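You operate a simulated robot arm through the tools that you are given. There is no shell and no other tool. Be economical: measure what you need, move in short steps, check, and stop when the job is done.

Carry out the task below with a simulated robot arm. There is one attempt and no reset: what you move stays moved.

## Task
Give the purple and pink yoghurt pots one run in the cool box.
Fine: lid shut before the chill button.

The check looks at the end state, three seconds after you hand in, the way a careful person would. Anything else that was tipped, shoved, dropped, spilled or broken makes it a failure. Lids that push on must go on centred and level and be pressed home; caps that screw on are set level and turned clockwise until they are tight.

## Robot
A 7-joint arm with a two-finger parallel gripper, fixed in place. Base frame: the origin is at the foot of the arm, x ahead of it, y to its left, z up; the work surface is at about z = 0.942. Units: m, degrees, N and s.
With the tool pointing down near the work surface it reaches from about 0.48 to 0.92 m from the base axis. Its first joint turns from -115.0 to 115.0 degrees. Payload 3.91 kg.
Tool frame: the origin (TCP) lies between the finger pads and is the grasp point; the fingertips stand 0.03 m ahead of it; z points along the fingers, y is the line along which they close. The gripper opens to 0.11 m. The fingers are 0.02 m wide and 0.01 m thick; the gripper's body (0.048 by 0.112 m) begins 0.055 m behind the TCP.
Orientation is told as [roll, pitch, yaw] about the base's x, y, z axes, in that order, counted from this pose: with the fingers straight down and closing along the base's y, the tool's x points along the base's -x, its y along +y and its z along -z.

## Interface
- The arm moves only by the tool drive_tool. Its argument "steps" is a list that holds one entry, the list of rows, each a list of 7 numbers: the shift along the tool's x, y, z in units of 30 mm (1.0 is 30 mm), then the turn, a rotation vector about the tool's x, y, z in units of 5 degrees (1.0 is 5 degrees), then the opening, from 0 (shut) to 1 (fully open). In form: [[[tx, ty, tz, ax, ay, az, grip], ...]]. A call has 1 to 10 rows; each row shifts and turns the commanded pose from where the row before left it, along the tool's axes as they then stand. A call with a number of a shift or a turn outside -1 to 1 is refused whole. Rows are played at 5 a second. More than 0.05 m and 8.6 degrees between two rows, or a gripper value outside its range, and nothing of the call is played. Where a pose cannot be reached the arm comes as near as it can. A force on the tool above 40 N (or 10 N above the force at the start of the call, whichever is more), or a blocked arm, ends the call early, and 0.2 s more pass. The fingers move at their own pace (about 0.153 m/s each) and stop on an object; they squeeze with about 31 N. The grip force told is the motor's: it shows also when the fingers shut on nothing. Time passes only in rows, and 0.2 s behind the last, so rows that do not move let the fingers close. The reply holds the time, the measured pose of the TCP, the force on the tool along the base axes, the opening and the grip force, in the units named above and with some noise, with the torque about the TCP (base axes, N m) and any sound that the robot's microphone picked up.
- Cameras (640 x 400 px; columns grow to the right, rows downward): "scene" is fixed at [0.4002, -0.502, 1.4164]; the picture's right is [0.66, -0.75, 0.00], its down [-0.52, -0.45, -0.73] and it looks along [0.55, 0.48, -0.69] (base axes); focal length 214 px, centre (320, 200). "wrist" rides on the gripper at [0.072, 0.017, -0.103] in the tool frame; the picture's right is [-0.23, 0.97, 0.00], its down [-0.76, -0.18, -0.62] and it looks along [-0.61, -0.14, 0.78] (tool axes); focal length 222 px, centre (320, 200). There is no depth. A picture from a camera that has moved, and an enlarged one, comes with that camera's place and axes in the base frame and with its lens.
- get_image(camera): a new picture of that camera. No time passes.
- slide_trunk(by): slides the trunk up (or, below 0, down) by that many m; the arm rides with it, the base frame stays. It gives what a move gives, with no picture.
- close_up(camera, box): a new picture of the part [left, top, right, bottom] of that camera's present view, enlarged. No time passes.
- sign_off(): hands the job in; it is judged then, once.

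Go step by step. Nothing tells you positions but the pictures and the camera data: compare them with the known pose of the tool, close in by small moves and look again before you grip or let go. The budget is 120 turns and 64 pictures, counting those below and the enlarged ones. Unless the task says otherwise, let go and move clear before handing in, and close with one line.

The tools are called by a JSON object that holds its "name" and its "arguments". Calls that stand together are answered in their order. drive_tool: Moves the arm, as the interface text tells. Its arguments: {"type":"object","properties":{"steps":{"type":"array","items":{"type":"array","items":{"type":"array","items":{"type":"number"}}}}},"required":["steps"]} The other tools are called the same way: slide_trunk (by) slides the trunk up or down; get_image (camera) takes a picture; close_up (camera, box) takes an enlarged picture of a part of a camera's view; sign_off () hands the job in.

At the start:

```text
time: 0.0
tcp_pos: [0.666, 0.0298, 1.4418]
ee_rot: [0.1, 0.1, 0.0]
force: [0.1, 0.3, 0.4]
ft_torque: [0.01, -0.04, -0.03]
grip_width: 0.1101
gripper_force: 0.0
trunk travel left (down, up): [-0.8, 0.19]
```

scene: 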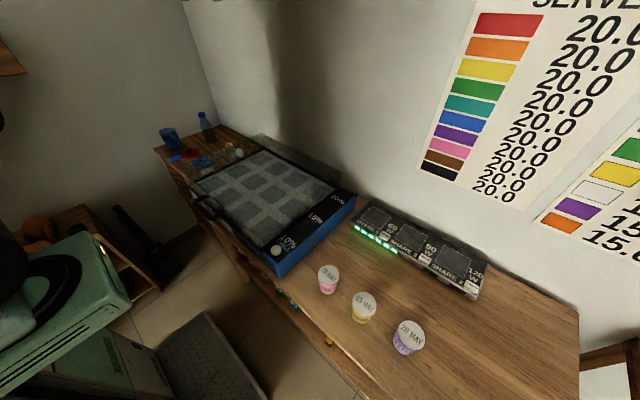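
wrist: 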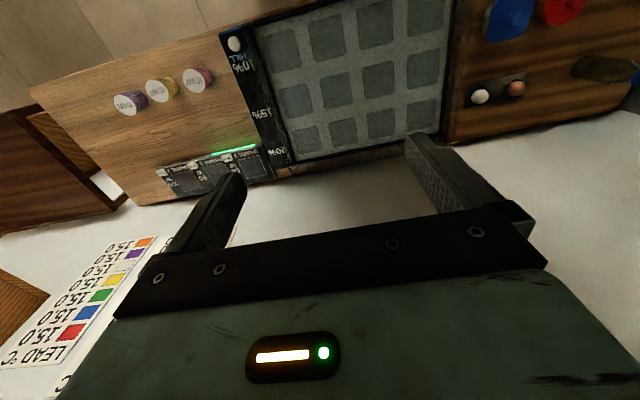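

I see a cool box with cells, a battery charging strip, three pots (pink, yellow, purple) and charts on the wall. I'll look closer at the labels before moving.

{"name": "close_up", "arguments": {"camera": "scene", "box": [180, 120, 370, 280]}}

{"name": "close_up", "arguments": {"camera": "scene", "box": [300, 190, 500, 370]}}

{"name": "close_up", "arguments": {"camera": "scene", "box": [400, 0, 640, 240]}}

{"name": "close_up", "arguments": {"camera": "wrist", "box": [90, 0, 470, 210]}}

```text
2.50 times, centred on (275, 200) of scene
camera zoom: at [0.4002, -0.502, 1.4164], right [0.66, -0.75, 0.0], down [-0.52, -0.45, -0.73], along [0.55, 0.48, -0.69], focal length 536 px, centre (432, 200)
```

zoom: 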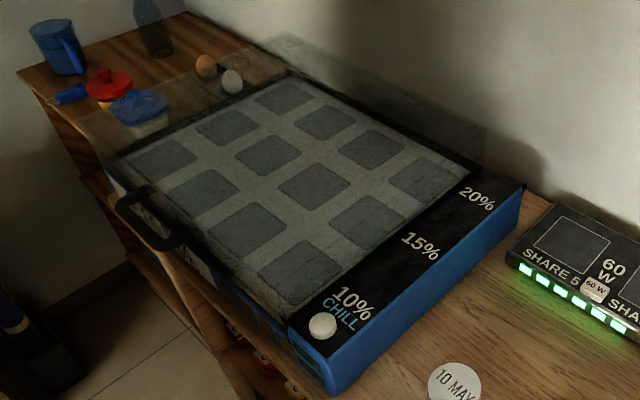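

```text
2.22 times, centred on (400, 280) of scene
camera zoom: at [0.4002, -0.502, 1.4164], right [0.66, -0.75, 0.0], down [-0.52, -0.45, -0.73], along [0.55, 0.48, -0.69], focal length 477 px, centre (142, 22)
```

zoom: 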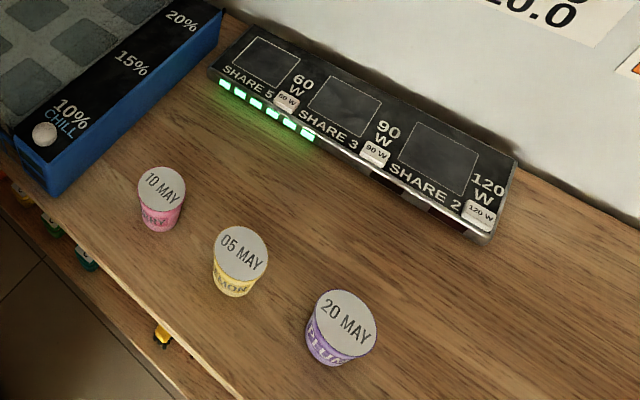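

```text
1.67 times, centred on (520, 120) of scene
camera zoom: at [0.4002, -0.502, 1.4164], right [0.66, -0.75, 0.0], down [-0.52, -0.45, -0.73], along [0.55, 0.48, -0.69], focal length 358 px, centre (-13, 333)
```

zoom: 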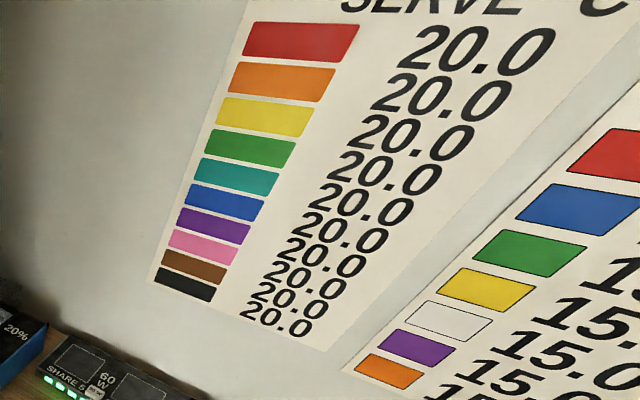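

```text
1.68 times, centred on (280, 105) of wrist
camera zoom: at [0.594, 0.0471, 1.5454], right [0.23, 0.97, 0.0], down [0.76, -0.18, 0.62], along [0.61, -0.14, -0.78], focal length 374 px, centre (387, 360)
```

zoom: 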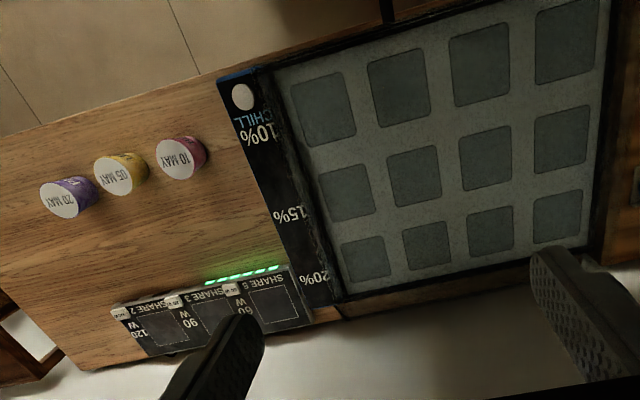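

The geometry needs checking: triangulating the two views puts the pots lower than the stated surface height. I'll lower the tool well above everything and look again.

{"name": "drive_tool", "arguments": {"steps": [[[0, -1, 1, 0, 0, 0, 1], [0, -1, 1, 0, 0, 0, 1], [0, -1, 1, 0, 0, 0, 1], [0, -1, 1, 0, 0, 0, 1], [0, -1, 1, 0, 0, 0, 1], [0, -1, 1, 0, 0, 0, 1], [0, -1, 1, 0, 0, 0, 1], [0, 0, 0, 0, 0, 0, 1]]]}}

{"name": "get_image", "arguments": {"camera": "scene"}}

{"name": "get_image", "arguments": {"camera": "wrist"}}

```text
time: 1.8
tcp_pos: [0.6634, -0.1832, 1.2305]
ee_rot: [0.0, 0.0, -0.1]
force: [-0.6, 0.2, -0.6]
ft_torque: [0.02, 0.03, -0.06]
grip_width: 0.11
gripper_force: 0.1
trunk travel left (down, up): [-0.8, 0.19]
```

```text
57 pictures are left
```

scene: 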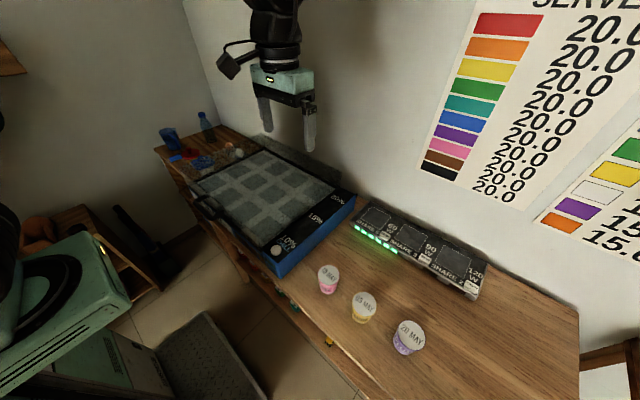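

```text
56 pictures are left
camera wrist: at [0.5923, -0.1651, 1.3345], right [0.23, 0.97, 0.0], down [0.76, -0.18, 0.62], along [0.61, -0.14, -0.78], focal length 222 px, centre (320, 200)
```

wrist: 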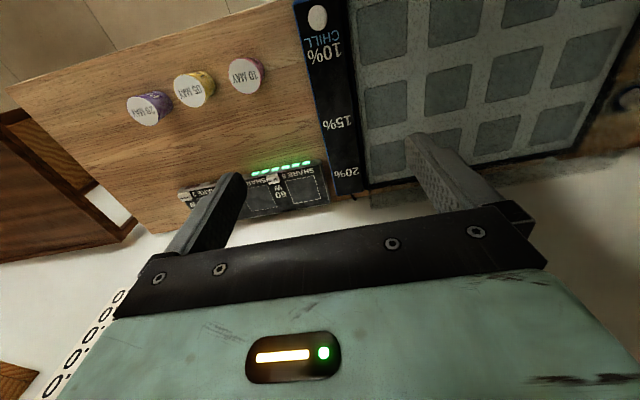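

The scene camera matches the fingers, so the pots' tops really do look lower than expected. I'll inspect the box: is that a lid, and is it open or shut?

{"name": "close_up", "arguments": {"camera": "scene", "box": [150, 110, 270, 220]}}

{"name": "drive_tool", "arguments": {"steps": [[[1, 1, 0, 0, 0, 0, 1], [1, 1, 0, 0, 0, 0, 1], [1, 1, 0, 0, 0, 0, 1], [0, 1, 0, 0, 0, 0, 1], [0, 1, 0, 0, 0, 0, 1], [0, 1, 0, 0, 0, 0, 1], [0, 1, 0, 0, 0, 0, 1], [0, 1, 0, 0, 0, 0, 1], [0, 0, 0, 0, 0, 0, 1]]]}}

{"name": "get_image", "arguments": {"camera": "wrist"}}

```text
3.64 times, centred on (210, 165) of scene
camera zoom: at [0.4002, -0.502, 1.4164], right [0.66, -0.75, 0.0], down [-0.52, -0.45, -0.73], along [0.55, 0.48, -0.69], focal length 780 px, centre (720, 327)
```

zoom: 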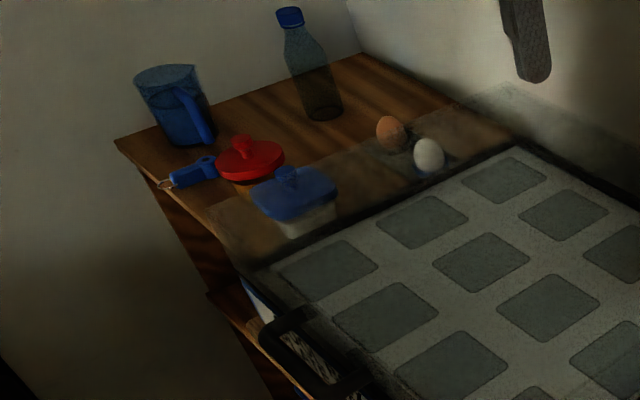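

```text
time: 3.8
tcp_pos: [0.5756, 0.0601, 1.2316]
ee_rot: [-0.1, 0.0, 0.0]
force: [-0.4, 0.1, 0.0]
ft_torque: [0.02, 0.02, 0.0]
grip_width: 0.1104
gripper_force: 0.1
trunk travel left (down, up): [-0.8, 0.19]
```

```text
54 pictures are left
camera wrist: at [0.5039, 0.0768, 1.336], right [0.23, 0.97, 0.0], down [0.76, -0.18, 0.62], along [0.61, -0.14, -0.78], focal length 222 px, centre (320, 200)
```

wrist: 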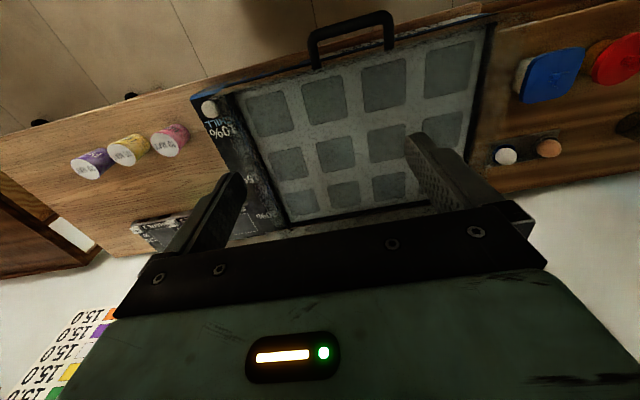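

The cells appear to be under a smoky transparent cover with a front handle. I'll zoom to see its shape.

{"name": "close_up", "arguments": {"camera": "wrist", "box": [180, 0, 500, 200]}}

{"name": "close_up", "arguments": {"camera": "scene", "box": [180, 120, 370, 240]}}

```text
2.00 times, centred on (340, 100) of wrist
camera zoom: at [0.5039, 0.0768, 1.336], right [0.23, 0.97, 0.0], down [0.76, -0.18, 0.62], along [0.61, -0.14, -0.78], focal length 444 px, centre (280, 400)
```

zoom: 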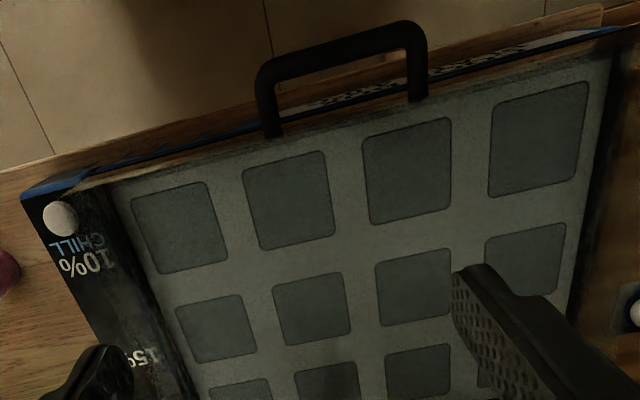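

```text
3.33 times, centred on (275, 180) of scene
camera zoom: at [0.4002, -0.502, 1.4164], right [0.66, -0.75, 0.0], down [-0.52, -0.45, -0.73], along [0.55, 0.48, -0.69], focal length 715 px, centre (470, 267)
```

zoom: 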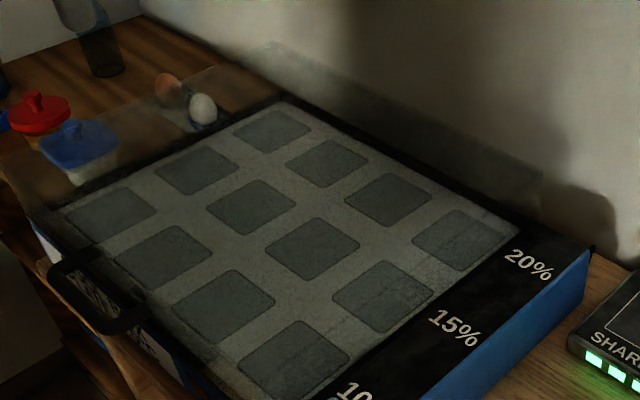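

The clear cover is shut and has a front handle. There's print on the front face of the box, so I'll back off and tilt the wrist to read it.

{"name": "drive_tool", "arguments": {"steps": [[[0.6, 0, 0.2, 0, -1, 0, 1], [0.6, 0, 0.2, 0, -1, 0, 1], [0.6, 0, 0.2, 0, -1, 0, 1], [0.6, 0, 0.2, 0, -1, 0, 1], [0.6, 0, 0.2, 0, -1, 0, 1], [0.6, 0, 0.2, 0, -1, 0, 1], [0.4, 0, 0.2, 0, -1, 0, 1], [0, 0, 0, 0, 0, 0, 1]]]}}

{"name": "get_image", "arguments": {"camera": "wrist"}}

```text
time: 5.6
tcp_pos: [0.4903, 0.084, 1.1789]
ee_rot: [0.0, -35.0, -0.1]
force: [-0.5, -0.3, -0.3]
ft_torque: [-0.02, -0.03, 0.03]
grip_width: 0.11
gripper_force: 0.1
out of reach, approached as far as the arm can: row 6, 7
trunk travel left (down, up): [-0.8, 0.19]
```

```text
51 pictures are left
camera wrist: at [0.3722, 0.1013, 1.2221], right [0.19, 0.97, 0.13], down [0.27, -0.18, 0.95], along [0.95, -0.14, -0.29], focal length 222 px, centre (320, 200)
```

wrist: 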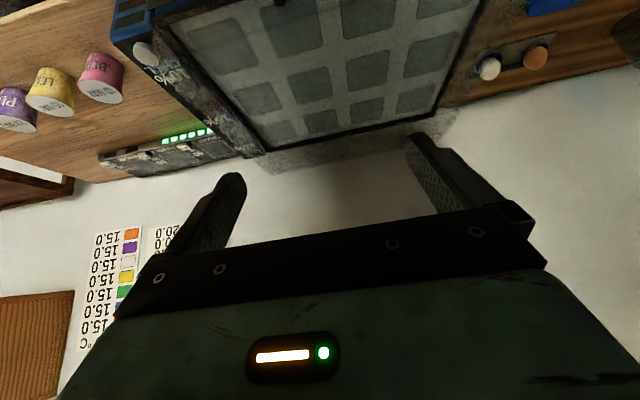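

Too horizontal; I'll lower the trunk a little and tilt half way back.

{"name": "slide_trunk", "arguments": {"by": -0.12}}

{"name": "drive_tool", "arguments": {"steps": [[[0, 0, 0, 0, 1, 0, 1], [0, 0, 0, 0, 1, 0, 1], [0, 0, 0, 0, 1, 0, 1], [0, 0, 0, 0, 0, 0, 1]]]}}

{"name": "get_image", "arguments": {"camera": "wrist"}}

```text
time: 7.1
tcp_pos: [0.4903, 0.0819, 1.0588]
ee_rot: [0.0, -35.1, 0.0]
force: [0.8, 0.2, 0.3]
ft_torque: [0.0, 0.02, 0.04]
grip_width: 0.11
gripper_force: 0.0
trunk travel left (down, up): [-0.68, 0.31]
```

```text
time: 8.1
tcp_pos: [0.4899, 0.0833, 1.0585]
ee_rot: [0.0, -19.9, 0.0]
force: [-0.4, 0.3, 0.6]
ft_torque: [-0.04, -0.03, -0.01]
grip_width: 0.1099
gripper_force: 0.0
trunk travel left (down, up): [-0.68, 0.31]
```

```text
50 pictures are left
camera wrist: at [0.3875, 0.1012, 1.1314], right [0.21, 0.97, 0.08], down [0.5, -0.18, 0.85], along [0.84, -0.14, -0.53], focal length 222 px, centre (320, 200)
```

wrist: 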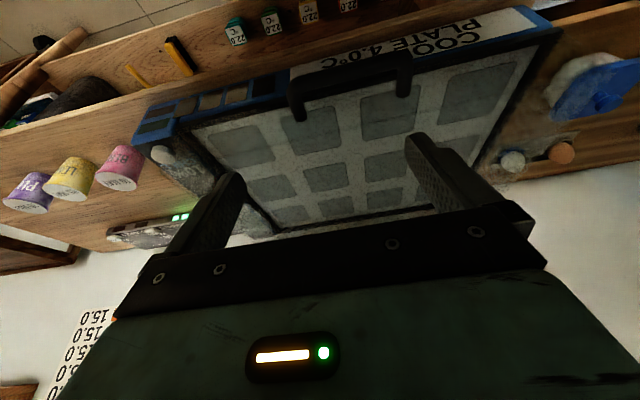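

The front face reads something like "PLATE 4.0 °C", and there are tags reading 22.0 °C below. Zooming in.

{"name": "close_up", "arguments": {"camera": "wrist", "box": [120, 0, 360, 150]}}

{"name": "close_up", "arguments": {"camera": "wrist", "box": [280, 0, 580, 130]}}

```text
2.67 times, centred on (240, 75) of wrist
camera zoom: at [0.3875, 0.1012, 1.1314], right [0.21, 0.97, 0.08], down [0.5, -0.18, 0.85], along [0.84, -0.14, -0.53], focal length 592 px, centre (533, 533)
```

zoom: 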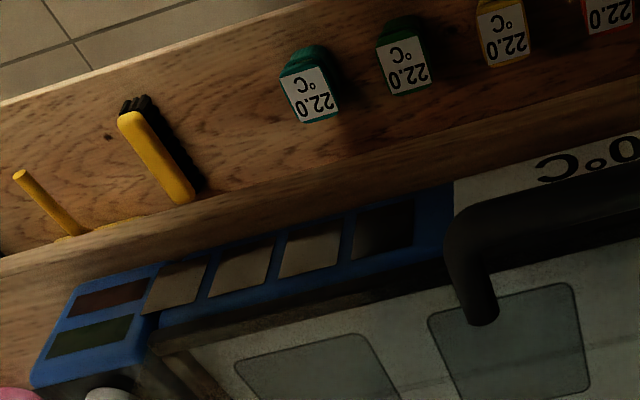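

```text
2.13 times, centred on (430, 65) of wrist
camera zoom: at [0.3875, 0.1012, 1.1314], right [0.21, 0.97, 0.08], down [0.5, -0.18, 0.85], along [0.84, -0.14, -0.53], focal length 474 px, centre (85, 488)
```

zoom: 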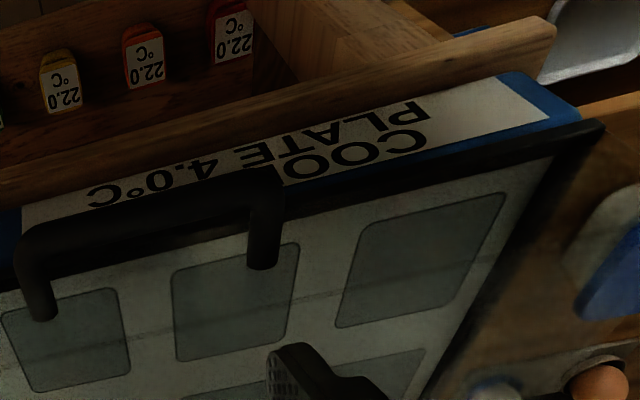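

The box reads "COOL PLATE 4.0 °C"; its hinged clear cover is shut, with a handle at about (0.52, 0.06–0.18, 0.90). I plan to pinch one handle leg (fingers closing along y, so it can pivot as the cover swings), and I'll refine its position first.

{"name": "drive_tool", "arguments": {"steps": [[[0, -0.4, 0, 0, 0, 0, 1], [-0.5, -0.4, 0.7, 0, 0, 0, 1], [-0.5, 0, 0.7, 0, 0, 0, 1], [0, 0, 0, 0, 0, 0, 1]]]}}

{"name": "get_image", "arguments": {"camera": "wrist"}}

{"name": "close_up", "arguments": {"camera": "scene", "box": [160, 150, 280, 225]}}

```text
time: 9.1
tcp_pos: [0.5327, 0.059, 1.029]
ee_rot: [0.0, -20.0, 0.1]
force: [-0.7, 0.6, 0.1]
ft_torque: [0.02, 0.02, -0.02]
grip_width: 0.1102
gripper_force: 0.0
trunk travel left (down, up): [-0.68, 0.31]
```

```text
47 pictures are left
camera wrist: at [0.4296, 0.0765, 1.1018], right [0.21, 0.97, 0.08], down [0.5, -0.18, 0.85], along [0.84, -0.14, -0.53], focal length 222 px, centre (320, 200)
```

wrist: 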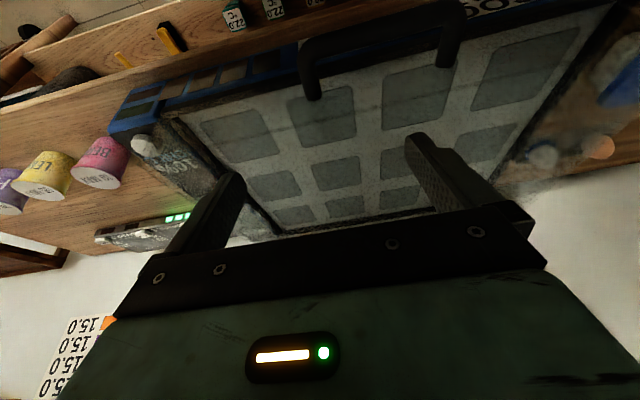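

```text
5.33 times, centred on (220, 188) of scene
camera zoom: at [0.4002, -0.502, 1.4164], right [0.66, -0.75, 0.0], down [-0.52, -0.45, -0.73], along [0.55, 0.48, -0.69], focal length 1144 px, centre (853, 267)
```

zoom: 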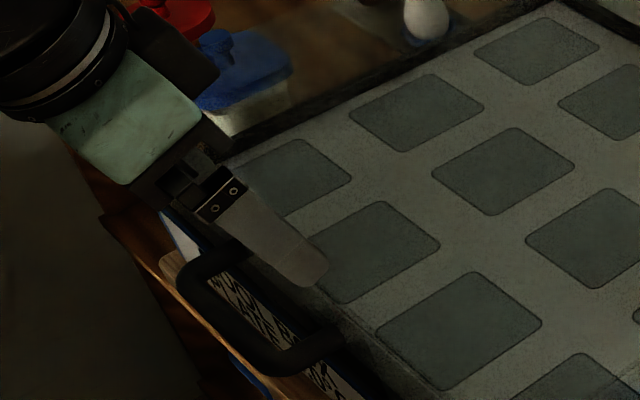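

The leg's position agrees in both views: y≈0.0585, x≈0.54, z≈0.90. I'll descend straight around it.

{"name": "drive_tool", "arguments": {"steps": [[[0.258, 0, 0.786, 0, 0, 0, 1], [0.258, 0, 0.786, 0, 0, 0, 1], [0.258, 0, 0.786, 0, 0, 0, 1], [0.258, 0, 0.786, 0, 0, 0, 1], [0.258, 0, 0.786, 0, 0, 0, 1], [0, 0, 0, 0, 0, 0, 1]]]}}

{"name": "get_image", "arguments": {"camera": "wrist"}}

{"name": "close_up", "arguments": {"camera": "scene", "box": [160, 150, 280, 225]}}

```text
time: 10.5
tcp_pos: [0.5372, 0.0575, 0.9045]
ee_rot: [0.0, -20.1, -0.3]
force: [8.2, -1.9, 4.9]
ft_torque: [0.22, 0.07, -0.52]
grip_width: 0.1091
gripper_force: 0.1
trunk travel left (down, up): [-0.68, 0.31]
```

```text
45 pictures are left
camera wrist: at [0.4343, 0.0752, 0.9772], right [0.22, 0.97, 0.08], down [0.5, -0.18, 0.85], along [0.84, -0.14, -0.53], focal length 222 px, centre (320, 200)
```

wrist: 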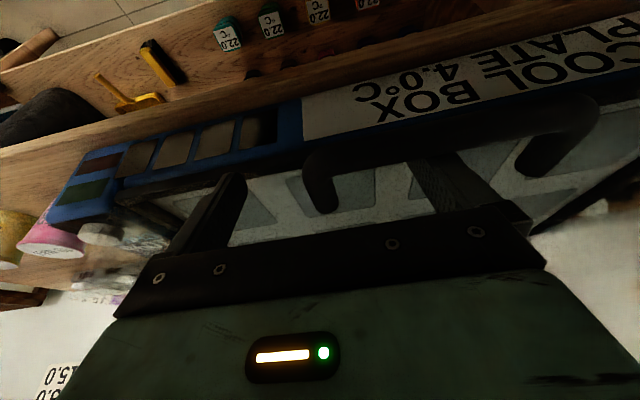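

```text
5.33 times, centred on (220, 188) of scene
camera zoom: at [0.4002, -0.502, 1.4164], right [0.66, -0.75, 0.0], down [-0.52, -0.45, -0.73], along [0.55, 0.48, -0.69], focal length 1144 px, centre (853, 267)
```

zoom: 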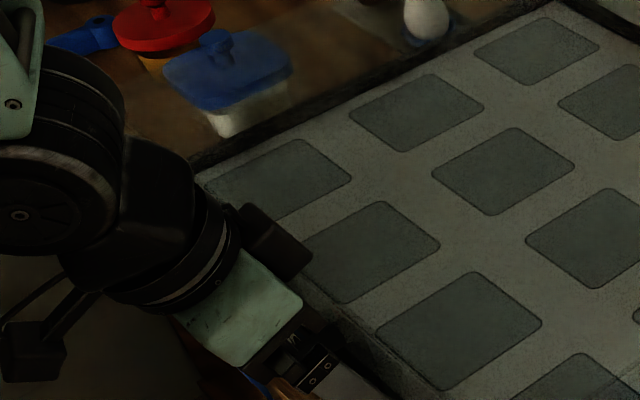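

The leg sits centred between the fingers, though there's light contact with the cover front. I'll back off 5 mm and close.

{"name": "drive_tool", "arguments": {"steps": [[[0.157, 0.02, -0.057, 0, 0, 0, 1], [0, 0, 0, 0, 0, 0, 0], [0, 0, 0, 0, 0, 0, 0], [0, 0, 0, 0, 0, 0, 0]]]}}

```text
time: 11.1
tcp_pos: [0.5376, 0.0588, 0.9074]
ee_rot: [0.1, -20.8, -0.5]
force: [2.5, -24.4, 10.2]
ft_torque: [-0.28, 0.07, -0.08]
grip_width: 0.0175
gripper_force: 14.0
trunk travel left (down, up): [-0.68, 0.31]
stopped in row 2: the force on the tool passed its limit at 44 N (the readings are from after the stop); the commanded pose is now the measured one
```

{"name": "drive_tool", "arguments": {"steps": [[[0, 0, 0, 0, 0, 0, 0], [0, 0, 0, 0, 0, 0, 0]]]}}

{"name": "close_up", "arguments": {"camera": "wrist", "box": [200, 80, 520, 280]}}

```text
time: 11.7
tcp_pos: [0.5377, 0.0584, 0.9069]
ee_rot: [0.2, -20.7, -0.5]
force: [7.3, -33.3, 9.4]
ft_torque: [-0.4, -0.81, -0.97]
grip_width: 0.0162
gripper_force: 44.4
trunk travel left (down, up): [-0.68, 0.31]
```

```text
2.00 times, centred on (360, 180) of wrist
camera zoom: at [0.4334, 0.0761, 0.9787], right [0.22, 0.97, 0.08], down [0.49, -0.18, 0.85], along [0.84, -0.15, -0.52], focal length 444 px, centre (240, 240)
```

zoom: 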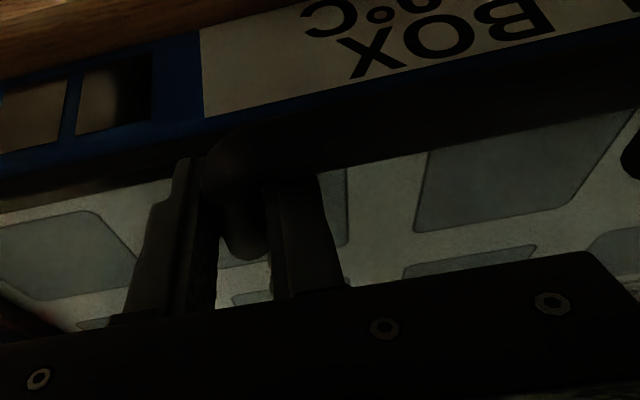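

The leg is gripped, with a sideways bias. I'll nudge −y to relieve it.

{"name": "drive_tool", "arguments": {"steps": [[[0, -0.1, 0, 0, 0, 0, 0], [0, -0.1, 0, 0, 0, 0, 0], [0, 0, 0, 0, 0, 0, 0]]]}}

```text
time: 12.4
tcp_pos: [0.5364, 0.0593, 0.9071]
ee_rot: [0.5, -20.7, 0.0]
force: [18.4, -1.3, 12.9]
ft_torque: [0.11, -0.23, -0.99]
grip_width: 0.0165
gripper_force: 45.5
trunk travel left (down, up): [-0.68, 0.31]
```

The bias is gone. I'll start the arc about the assumed rear hinge with small steps, watching the force.

{"name": "drive_tool", "arguments": {"steps": [[[-0.208, 0, -0.418, 0, 0, 0, 0], [-0.208, 0, -0.418, 0, 0, 0, 0], [-0.24, 0, -0.405, 0, 0, 0, 0], [-0.24, 0, -0.405, 0, 0, 0, 0], [0, 0, 0, 0, 0, 0, 0]]]}}

{"name": "get_image", "arguments": {"camera": "scene"}}

```text
time: 12.9
tcp_pos: [0.5378, 0.058, 0.9212]
ee_rot: [0.8, -20.2, -0.5]
force: [19.8, 7.0, -13.1]
ft_torque: [0.57, 1.9, -1.03]
grip_width: 0.0165
gripper_force: 45.1
trunk travel left (down, up): [-0.68, 0.31]
stopped in row 2: the force on the tool passed its limit at 43 N (the readings are from after the stop); the commanded pose is now the measured one
```

```text
42 pictures are left
```

scene: 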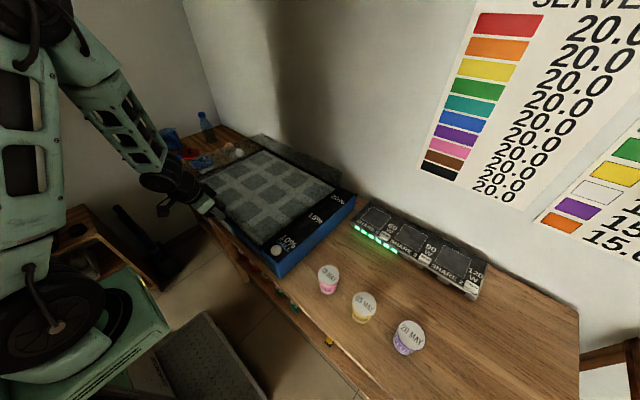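

The cover is moving, but the lift was jerky for the force guard. I'll continue slower and a bit further to +x, since the bar presses on the inner finger.

{"name": "drive_tool", "arguments": {"steps": [[[-0.1, 0, 0, 0, 0, 0, 0], [-0.15, 0, -0.2, 0, 0, 0, 0], [-0.1, 0, -0.2, 0, 0, 0, 0], [-0.11, 0, -0.2, 0, 0, 0, 0], [-0.11, 0, -0.2, 0, 0, 0, 0], [0, 0, 0, 0, 0, 0, 0]]]}}

```text
time: 14.3
tcp_pos: [0.5441, 0.0579, 0.9489]
ee_rot: [1.1, -19.9, -0.8]
force: [-10.2, 16.1, -26.2]
ft_torque: [0.78, 9.82, -4.16]
grip_width: 0.0169
gripper_force: 44.9
trunk travel left (down, up): [-0.68, 0.31]
```

The cover is lifting, but the leg turns the tool with it (about 10 N m), so it isn't pivoting freely in the pads. I'll turn the tool with the cover and see whether the torque goes away.

{"name": "drive_tool", "arguments": {"steps": [[[0, 0, 0, 0, 0.5, 0, 0], [0, 0, 0, 0, 0.5, 0, 0], [0, 0, 0, 0, 0.3, 0, 0], [0, 0, 0, 0, 0, 0, 0]]]}}

{"name": "get_image", "arguments": {"camera": "wrist"}}

```text
time: 15.3
tcp_pos: [0.5454, 0.0569, 0.9518]
ee_rot: [0.8, -14.0, -0.1]
force: [-1.1, 15.7, 5.0]
ft_torque: [-0.02, -1.34, -0.74]
grip_width: 0.016
gripper_force: 45.3
trunk travel left (down, up): [-0.68, 0.31]
```

```text
41 pictures are left
camera wrist: at [0.4507, 0.0743, 1.0343], right [0.22, 0.97, 0.07], down [0.59, -0.19, 0.79], along [0.78, -0.13, -0.61], focal length 222 px, centre (320, 200)
```

wrist: 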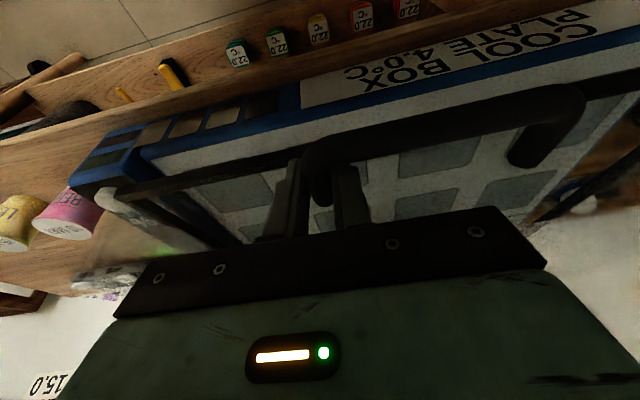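

Co-rotating removed the torque, so the cover follows the tool about the rear hinge. I'll continue with matched turning.

{"name": "drive_tool", "arguments": {"steps": [[[-0.305, 0.05, -0.631, 0, 0.6, 0, 0], [-0.305, 0.05, -0.631, 0, 0.6, 0, 0], [-0.305, 0, -0.631, 0, 0.6, 0, 0], [-0.305, 0, -0.631, 0, 0.6, 0, 0], [0, 0, 0, 0, 0, 0, 0]]]}}

```text
time: 16.4
tcp_pos: [0.5725, 0.0579, 1.0263]
ee_rot: [0.9, -2.8, -0.5]
force: [17.1, 0.5, -12.3]
ft_torque: [0.14, 0.29, -0.69]
grip_width: 0.0161
gripper_force: 44.6
trunk travel left (down, up): [-0.68, 0.31]
stopped in row 5: the force on the tool passed its limit at 41 N (the readings are from after the stop); the commanded pose is now the measured one
```

Refining the hinge from the measured motion to about (0.939, 0.853), I'll continue more slowly.

{"name": "drive_tool", "arguments": {"steps": [[[-0.173, 0, -0.308, 0, 0.3, 0, 0], [-0.173, 0, -0.308, 0, 0.3, 0, 0], [-0.173, 0, -0.308, 0, 0.3, 0, 0], [-0.173, 0, -0.308, 0, 0.3, 0, 0], [-0.173, 0, -0.308, 0, 0.3, 0, 0], [-0.173, 0, -0.308, 0, 0.3, 0, 0], [-0.173, 0, -0.308, 0, 0.3, 0, 0], [-0.173, 0, -0.308, 0, 0.3, 0, 0], [0, 0, 0, 0, 0, 0, 0]]]}}

{"name": "get_image", "arguments": {"camera": "scene"}}

```text
time: 18.4
tcp_pos: [0.6141, 0.0595, 1.1005]
ee_rot: [0.8, 9.5, 0.0]
force: [7.6, 3.4, -6.5]
ft_torque: [-0.59, -0.18, -0.8]
grip_width: 0.0159
gripper_force: 44.6
trunk travel left (down, up): [-0.68, 0.31]
```

```text
40 pictures are left
```

scene: 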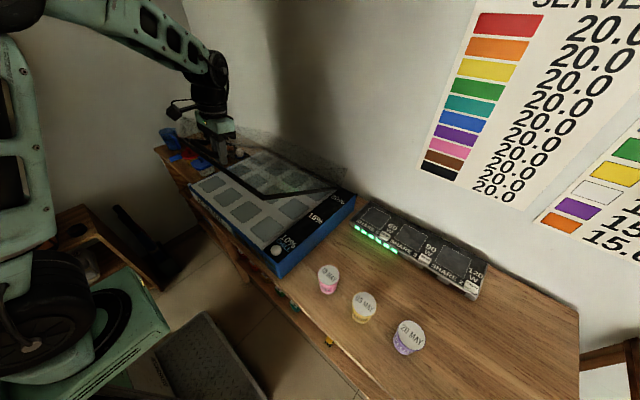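

Working smoothly; the cover is about 30° open. Continuing.

{"name": "drive_tool", "arguments": {"steps": [[[-0.18, 0, -0.308, 0, 0.3, 0, 0], [-0.18, 0, -0.308, 0, 0.3, 0, 0], [-0.18, 0, -0.308, 0, 0.3, 0, 0], [-0.18, 0, -0.308, 0, 0.3, 0, 0], [-0.18, 0, -0.308, 0, 0.3, 0, 0], [-0.18, 0, -0.308, 0, 0.3, 0, 0], [-0.18, 0, -0.308, 0, 0.3, 0, 0], [-0.18, 0, -0.308, 0, 0.3, 0, 0], [-0.18, 0, -0.308, 0, 0.3, 0, 0], [0, 0, 0, 0, 0, 0, 0]]]}}

{"name": "drive_tool", "arguments": {"steps": [[[-0.18, 0, -0.308, 0, 0.3, 0, 0], [-0.18, 0, -0.308, 0, 0.3, 0, 0], [-0.18, 0, -0.308, 0, 0.3, 0, 0], [-0.18, 0, -0.308, 0, 0.3, 0, 0], [-0.18, 0, -0.308, 0, 0.3, 0, 0], [-0.18, 0, -0.308, 0, 0.3, 0, 0], [-0.18, 0, -0.308, 0, 0.3, 0, 0], [-0.18, 0, -0.308, 0, 0.3, 0, 0], [-0.18, 0, -0.308, 0, 0.3, 0, 0], [0, 0, 0, 0, 0, 0, 0]]]}}

```text
time: 20.3
tcp_pos: [0.6745, 0.0582, 1.1654]
ee_rot: [0.7, 21.8, 0.2]
force: [-12.5, 0.6, 14.1]
ft_torque: [-0.7, 0.01, -0.75]
grip_width: 0.0158
gripper_force: 45.3
trunk travel left (down, up): [-0.68, 0.31]
stopped in row 9: the force on the tool passed its limit at 42 N (the readings are from after the stop); the commanded pose is now the measured one
```

```text
time: 21.1
tcp_pos: [0.6994, 0.0582, 1.1859]
ee_rot: [0.9, 26.1, 0.3]
force: [-13.1, -0.7, 14.8]
ft_torque: [-0.86, 0.04, -0.77]
grip_width: 0.0157
gripper_force: 45.4
trunk travel left (down, up): [-0.68, 0.31]
stopped in row 4: the force on the tool passed its limit at 42 N (the readings are from after the stop); the commanded pose is now the measured one
```

The residual force points radially outward from the hinge, meaning my path runs slightly inward. I'll correct 2.5 mm outward and continue.

{"name": "drive_tool", "arguments": {"steps": [[[0.077, 0, -0.036, 0, 0, 0, 0], [-0.155, 0, -0.307, 0, 0.3, 0, 0], [-0.155, 0, -0.307, 0, 0.3, 0, 0], [-0.155, 0, -0.307, 0, 0.3, 0, 0], [-0.155, 0, -0.307, 0, 0.3, 0, 0], [-0.155, 0, -0.307, 0, 0.3, 0, 0], [-0.155, 0, -0.307, 0, 0.3, 0, 0], [-0.155, 0, -0.307, 0, 0.3, 0, 0], [0, 0, 0, 0, 0, 0, 0]]]}}

{"name": "get_image", "arguments": {"camera": "scene"}}

```text
time: 23.1
tcp_pos: [0.7161, 0.0565, 1.1972]
ee_rot: [1.0, 29.2, 0.4]
force: [-4.2, 7.8, 8.6]
ft_torque: [-0.66, -1.17, -0.64]
grip_width: 0.016
gripper_force: 44.9
out of reach, approached as far as the arm can: row 4, 5, 6, 7, 8
trunk travel left (down, up): [-0.68, 0.31]
```

```text
39 pictures are left
```

scene: 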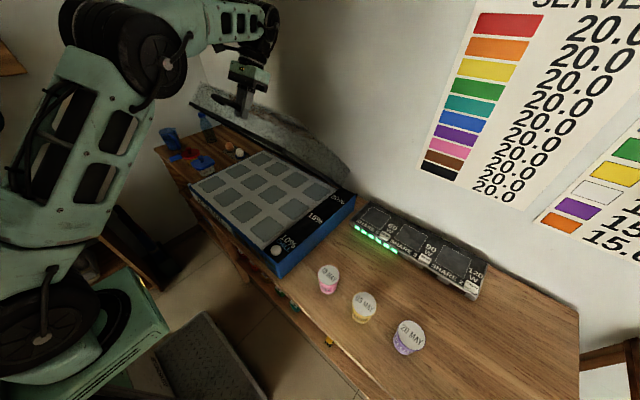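

The cover is about 50° open and the wrist is at its pitch limit. The tangential load is near zero, so the hinge probably holds the cover itself; I'll ease the squeeze gradually to test that.

{"name": "drive_tool", "arguments": {"steps": [[[0, 0, 0, 0, 0, 0, 0.135], [0, 0, 0, 0, 0, 0, 0.142]]]}}

```text
time: 23.7
tcp_pos: [0.7149, 0.0564, 1.197]
ee_rot: [1.0, 29.4, 0.4]
force: [-6.7, 6.8, 5.3]
ft_torque: [0.01, 0.33, -0.15]
grip_width: 0.0166
gripper_force: 0.9
trunk travel left (down, up): [-0.68, 0.31]
```

With the squeeze nearly zero, the pose and forces are unchanged. I'll open a touch more and look.

{"name": "drive_tool", "arguments": {"steps": [[[0, 0, 0, 0, 0, 0, 0.19]]]}}

{"name": "get_image", "arguments": {"camera": "wrist"}}

```text
time: 24.1
tcp_pos: [0.7152, 0.0573, 1.1985]
ee_rot: [0.8, 29.3, 0.2]
force: [-7.2, 3.0, 5.7]
ft_torque: [-0.05, 0.26, -0.04]
grip_width: 0.0193
gripper_force: 0.1
trunk travel left (down, up): [-0.68, 0.31]
```

```text
38 pictures are left
camera wrist: at [0.7036, 0.0726, 1.3234], right [0.2, 0.97, -0.1], down [0.97, -0.18, 0.17], along [0.15, -0.13, -0.98], focal length 222 px, centre (320, 200)
```

wrist: 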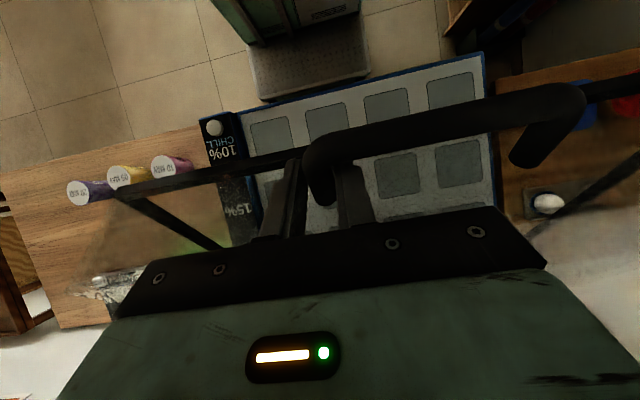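

The hinge holds the cover by itself. I'll open wider and withdraw the fingers backwards along the tool axis.

{"name": "drive_tool", "arguments": {"steps": [[[0, 0, 0, 0, 0, 0, 0.5], [0, 0, -0.5, 0, 0, 0, 0.5], [0, 0, -0.5, 0, 0, 0, 0.5]]]}}

```text
time: 24.9
tcp_pos: [0.7159, 0.0573, 1.1981]
ee_rot: [1.0, 29.2, 0.3]
force: [-7.3, 3.0, 8.9]
ft_torque: [-0.15, 0.27, -0.22]
grip_width: 0.054
gripper_force: 0.2
out of reach, approached as far as the arm can: row 2, 3
trunk travel left (down, up): [-0.68, 0.31]
```

The withdrawal direction is at the arm's limit. I'll raise the trunk 1 cm (away from the finger's contact side), then retry with slightly less pitch.

{"name": "slide_trunk", "arguments": {"by": 0.01}}

{"name": "drive_tool", "arguments": {"steps": [[[0, 0, -0.2, 0, -0.4, 0, 0.5], [0, 0, -0.3, 0, -0.4, 0, 0.5], [0, 0, -0.3, 0, -0.2, 0, 0.5]]]}}

```text
time: 25.5
tcp_pos: [0.7168, 0.0565, 1.2051]
ee_rot: [0.9, 29.2, 0.3]
force: [1.8, -1.6, -1.5]
ft_torque: [-0.07, -0.05, -0.04]
grip_width: 0.0545
gripper_force: 0.0
trunk travel left (down, up): [-0.69, 0.3]
```

```text
time: 26.3
tcp_pos: [0.7286, 0.0555, 1.2275]
ee_rot: [0.9, 24.4, 0.2]
force: [5.3, 0.2, -3.3]
ft_torque: [0.01, 0.4, -0.04]
grip_width: 0.0549
gripper_force: 0.1
trunk travel left (down, up): [-0.69, 0.3]
```

{"name": "drive_tool", "arguments": {"steps": [[[-0.1, 0, -0.4, 0, 0, 0, 0.5], [-0.05, 0, -0.5, 0, 0, 0, 0.5], [0, 0, -0.5, 0, 0, 0, 0.5], [0, 0, -0.5, 0, 0, 0, 0.5], [0, 0, 0, 0, 0, 0, 0.5]]]}}

{"name": "get_image", "arguments": {"camera": "scene"}}

```text
time: 27.5
tcp_pos: [0.732, 0.0564, 1.2326]
ee_rot: [0.8, 24.2, 0.3]
force: [-0.2, -0.4, 0.9]
ft_torque: [-0.03, -0.03, 0.0]
grip_width: 0.055
gripper_force: 0.1
out of reach, approached as far as the arm can: row 1, 2, 3, 4
trunk travel left (down, up): [-0.69, 0.3]
```

```text
37 pictures are left
```

scene: 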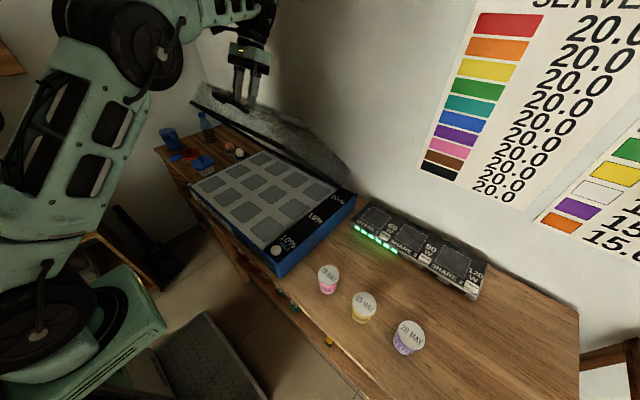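

Free of force now; raising the trunk lifts the fingers out of the loop.

{"name": "slide_trunk", "arguments": {"by": 0.03}}

{"name": "slide_trunk", "arguments": {"by": 0.06}}

{"name": "get_image", "arguments": {"camera": "wrist"}}

```text
time: 28.2
tcp_pos: [0.7308, 0.0542, 1.2631]
ee_rot: [0.8, 24.2, 0.3]
force: [0.3, -0.2, 0.9]
ft_torque: [-0.01, 0.0, -0.01]
grip_width: 0.0551
gripper_force: 0.1
trunk travel left (down, up): [-0.72, 0.27]
```

```text
time: 29.2
tcp_pos: [0.7315, 0.0554, 1.3234]
ee_rot: [1.0, 24.4, 0.3]
force: [-0.3, 0.0, -1.3]
ft_torque: [0.03, 0.0, -0.01]
grip_width: 0.0551
gripper_force: 0.1
trunk travel left (down, up): [-0.78, 0.21]
```

```text
36 pictures are left
camera wrist: at [0.7087, 0.0715, 1.4475], right [0.21, 0.97, -0.08], down [0.95, -0.18, 0.25], along [0.23, -0.13, -0.96], focal length 222 px, centre (320, 200)
```

wrist: 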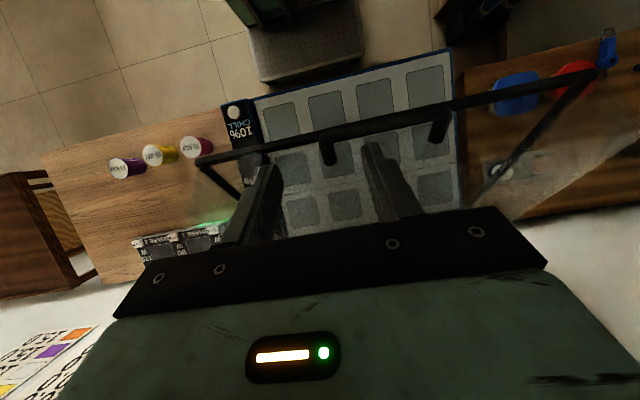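

Clear. I'll go round to the front of the handle with closed fingers to push the cover further open.

{"name": "drive_tool", "arguments": {"steps": [[[1, 0.4, 0, 0, -1, 0, 0], [1, 0.4, 0, 0, -1, 0, 0], [1, 0.4, 0, 0, -1, 0, 0], [1, 0.4, 0, 0, -1, 0, 0], [0.5, 0.4, 0, 0, -0.8, 0, 0], [0, 0, 1, 0, 0, 0, 0], [0, 0, 1, 0, 0, 0, 0], [0, 0, 1, 0, 0, 0, 0], [0, 0, 0, 0, 0, 0, 0]]]}}

{"name": "get_image", "arguments": {"camera": "scene"}}

```text
time: 31.2
tcp_pos: [0.6044, 0.1159, 1.2699]
ee_rot: [0.9, 0.2, -0.1]
force: [0.2, 0.0, -0.4]
ft_torque: [-0.03, -0.02, -0.03]
grip_width: 0.0001
gripper_force: 31.1
trunk travel left (down, up): [-0.78, 0.21]
```

```text
35 pictures are left
```

scene: 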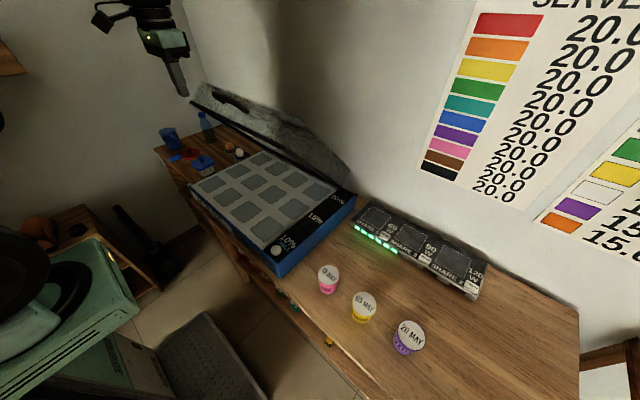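

Now lower and push the handle bar along its arc.

{"name": "drive_tool", "arguments": {"steps": [[[0, 0, 1, 0, 0, 0, 0], [0, 0, 1, 0, 0, 0, 0], [-1, 0, 0, 0, 0, 0, 0], [-1, 0, 0, 0, 0, 0, 0], [-0.6, 0, 0, 0, 0, 0, 0], [-0.4, 0, -0.25, 0, 0, 0, 0], [-0.4, 0, -0.25, 0, 0, 0, 0], [-0.4, 0, -0.22, 0, 0, 0, 0], [-0.4, 0, -0.22, 0, 0, 0, 0], [-0.4, 0, -0.2, 0, 0, 0, 0]]]}}

{"name": "get_image", "arguments": {"camera": "scene"}}

```text
time: 33.4
tcp_pos: [0.7398, 0.1166, 1.2439]
ee_rot: [0.9, 0.1, -0.2]
force: [-4.3, 0.3, 1.8]
ft_torque: [-0.01, -0.01, 0.06]
grip_width: 0.0004
gripper_force: 30.9
trunk travel left (down, up): [-0.78, 0.21]
```

```text
34 pictures are left
```

scene: 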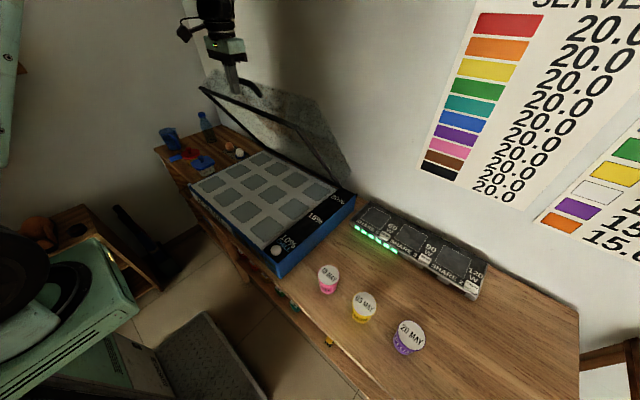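

A 4 N push moves it smoothly. A bit more.

{"name": "drive_tool", "arguments": {"steps": [[[-0.45, 0, -0.18, 0, 0, 0, 0], [-0.45, 0, -0.17, 0, 0, 0, 0], [-0.45, 0, -0.15, 0, 0, 0, 0], [-0.45, 0, -0.12, 0, 0, 0, 0], [-0.3, 0, -0.08, 0, 0, 0, 0], [0, 0, 0, 0, 0, 0, 0]]]}}

```text
time: 34.8
tcp_pos: [0.8019, 0.1157, 1.2634]
ee_rot: [0.9, 0.2, -0.1]
force: [0.0, 0.1, -0.2]
ft_torque: [0.03, -0.01, 0.03]
grip_width: 0.0
gripper_force: 30.8
trunk travel left (down, up): [-0.78, 0.21]
```

{"name": "drive_tool", "arguments": {"steps": [[[1, 0, 0, 0, 0, 0, 0.9], [1, -0.5, 0, 0, 0, 0, 0.9], [1, -1, 0, 0, 0, 0, 0.9], [1, -1, 0, 0, 0, 0, 0.9], [1, -1, 0, 0, 0, 0, 0.9], [0.5, -1, 0, 0, 0, 0, 0.9], [0, -1, 0, 0, 0, 0, 0.9], [0, -1, 0, 0, 0, 0, 0.9], [0, -1, 0, 0, 0, 0, 0.9], [0, -1, 0, 0, 0, 0, 0.9]]]}}

{"name": "drive_tool", "arguments": {"steps": [[[0, -1, 0, 0, 0, 0, 0.9], [0, -1, 1, 0, 0, 0, 0.9], [0, -1, 1, 0, 0, 0, 0.9], [0, -1, 1, 0, 0, 0, 0.9], [0, -1, 1, 0, 0, 0, 0.9], [0, 0, 1, 0, 0, 0, 0.9], [0, 0, 0, 0, 0, 0, 0.9]]]}}

{"name": "get_image", "arguments": {"camera": "scene"}}

{"name": "get_image", "arguments": {"camera": "wrist"}}

```text
time: 37.0
tcp_pos: [0.6382, -0.1378, 1.26]
ee_rot: [0.8, 0.3, 0.0]
force: [0.5, -0.3, -0.4]
ft_torque: [0.02, 0.0, 0.01]
grip_width: 0.099
gripper_force: 0.1
trunk travel left (down, up): [-0.78, 0.21]
```

```text
time: 38.6
tcp_pos: [0.6358, -0.2864, 1.1076]
ee_rot: [0.9, 0.3, -0.1]
force: [0.0, 0.2, 0.3]
ft_torque: [0.01, -0.01, -0.01]
grip_width: 0.0991
gripper_force: 0.1
trunk travel left (down, up): [-0.78, 0.21]
```

```text
33 pictures are left
```

scene: 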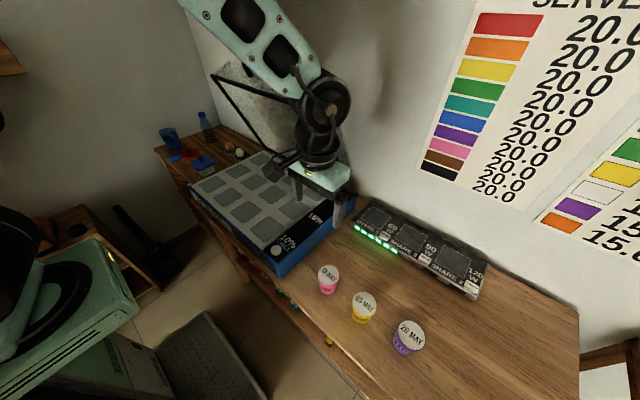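

```text
32 pictures are left
camera wrist: at [0.5647, -0.2697, 1.2124], right [0.23, 0.97, 0.01], down [0.76, -0.19, 0.62], along [0.6, -0.13, -0.79], focal length 222 px, centre (320, 200)
```

wrist: 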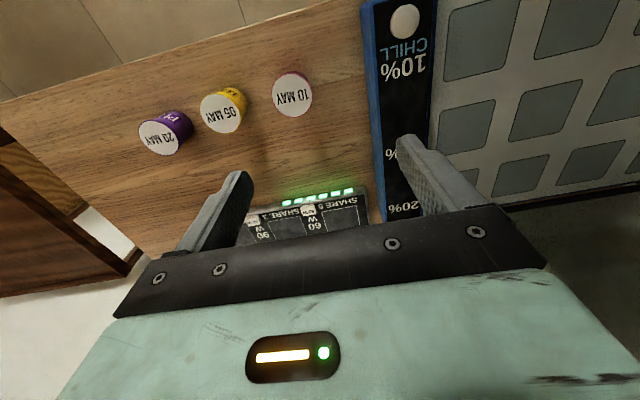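

The cover is open about 70° and stays. The pink pot's centre is about (0.636, −0.324), top z≈0.848, table ≈0.788; I'll come over it and check.

{"name": "drive_tool", "arguments": {"steps": [[[0, -0.65, 0, -0.18, 0, 0, 0.92], [0, -0.65, 1, 0, 0, 0, 0.92], [0, 0, 1, 0, 0, 0, 0.92], [0, 0, 1, 0, 0, 0, 0.92], [0, 0, 1, 0, 0, 0, 0.92], [0, 0, 1, 0, 0, 0, 0.92], [0, 0, 0.6, 0, 0, 0, 0.92], [0, 0, 0, 0, 0, 0, 0.92]]]}}

{"name": "get_image", "arguments": {"camera": "wrist"}}

{"name": "close_up", "arguments": {"camera": "scene", "box": [260, 180, 420, 340]}}

```text
time: 40.4
tcp_pos: [0.6365, -0.3207, 0.9406]
ee_rot: [1.7, 0.2, -0.2]
force: [-0.4, 0.8, -0.6]
ft_torque: [0.01, 0.0, -0.05]
grip_width: 0.1014
gripper_force: 0.0
trunk travel left (down, up): [-0.78, 0.21]
```

```text
31 pictures are left
camera wrist: at [0.5653, -0.3056, 1.0439], right [0.23, 0.97, 0.03], down [0.76, -0.2, 0.61], along [0.6, -0.12, -0.79], focal length 222 px, centre (320, 200)
```

wrist: 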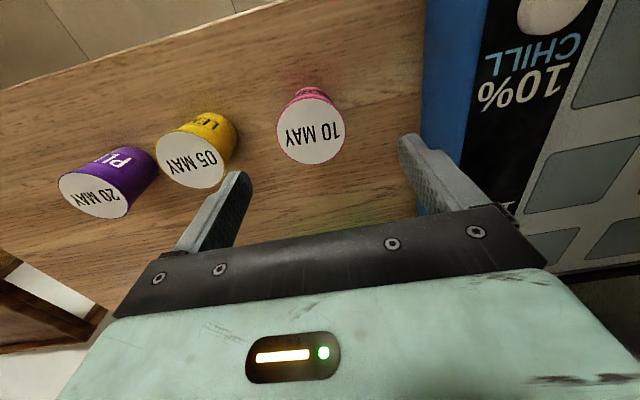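

```text
2.50 times, centred on (340, 260) of scene
camera zoom: at [0.4002, -0.502, 1.4164], right [0.66, -0.75, 0.0], down [-0.52, -0.45, -0.73], along [0.55, 0.48, -0.69], focal length 536 px, centre (270, 50)
```

zoom: 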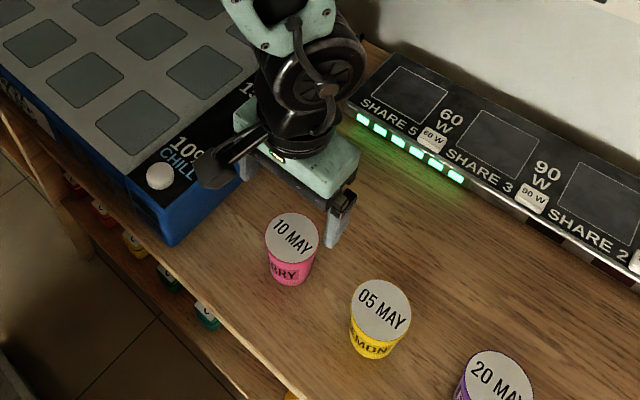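

Well lined up (lid centre ≈ (0.635, −0.3257)). I'll fix the small roll and descend.

{"name": "drive_tool", "arguments": {"steps": [[[0.03, -0.16, 0, 0.34, 0, 0, 0.92], [0, 0, 0.9, 0, 0, 0, 0.92], [0, 0, 0.9, 0, 0, 0, 0.92], [0, 0, 0.9, 0, 0, 0, 0.92], [0, 0, 0.9, 0, 0, 0, 0.92], [0, 0, 0, 0, 0, 0, 0.92]]]}}

{"name": "get_image", "arguments": {"camera": "wrist"}}

{"name": "close_up", "arguments": {"camera": "scene", "box": [260, 200, 400, 320]}}

```text
time: 41.8
tcp_pos: [0.6339, -0.3236, 0.8316]
ee_rot: [0.0, 0.2, -0.1]
force: [-0.3, -0.2, 0.4]
ft_torque: [0.01, -0.03, 0.01]
grip_width: 0.1013
gripper_force: 0.0
trunk travel left (down, up): [-0.78, 0.21]
```

```text
29 pictures are left
camera wrist: at [0.5624, -0.3059, 0.9356], right [0.23, 0.97, 0.0], down [0.76, -0.18, 0.62], along [0.6, -0.14, -0.78], focal length 222 px, centre (320, 200)
```

wrist: 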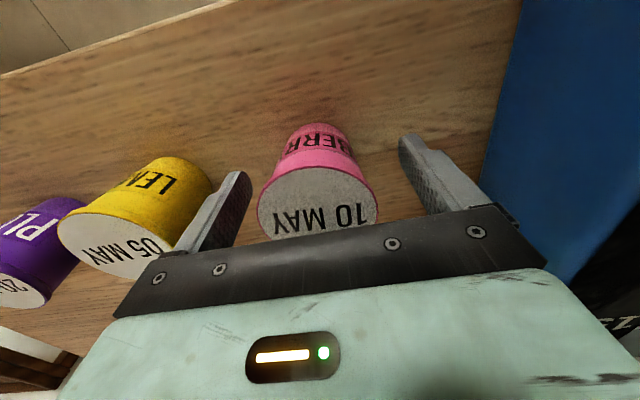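

```text
3.33 times, centred on (330, 260) of scene
camera zoom: at [0.4002, -0.502, 1.4164], right [0.66, -0.75, 0.0], down [-0.52, -0.45, -0.73], along [0.55, 0.48, -0.69], focal length 715 px, centre (287, 0)
```

zoom: 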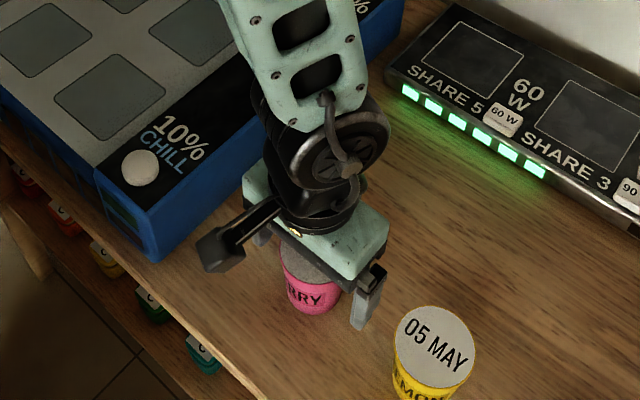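

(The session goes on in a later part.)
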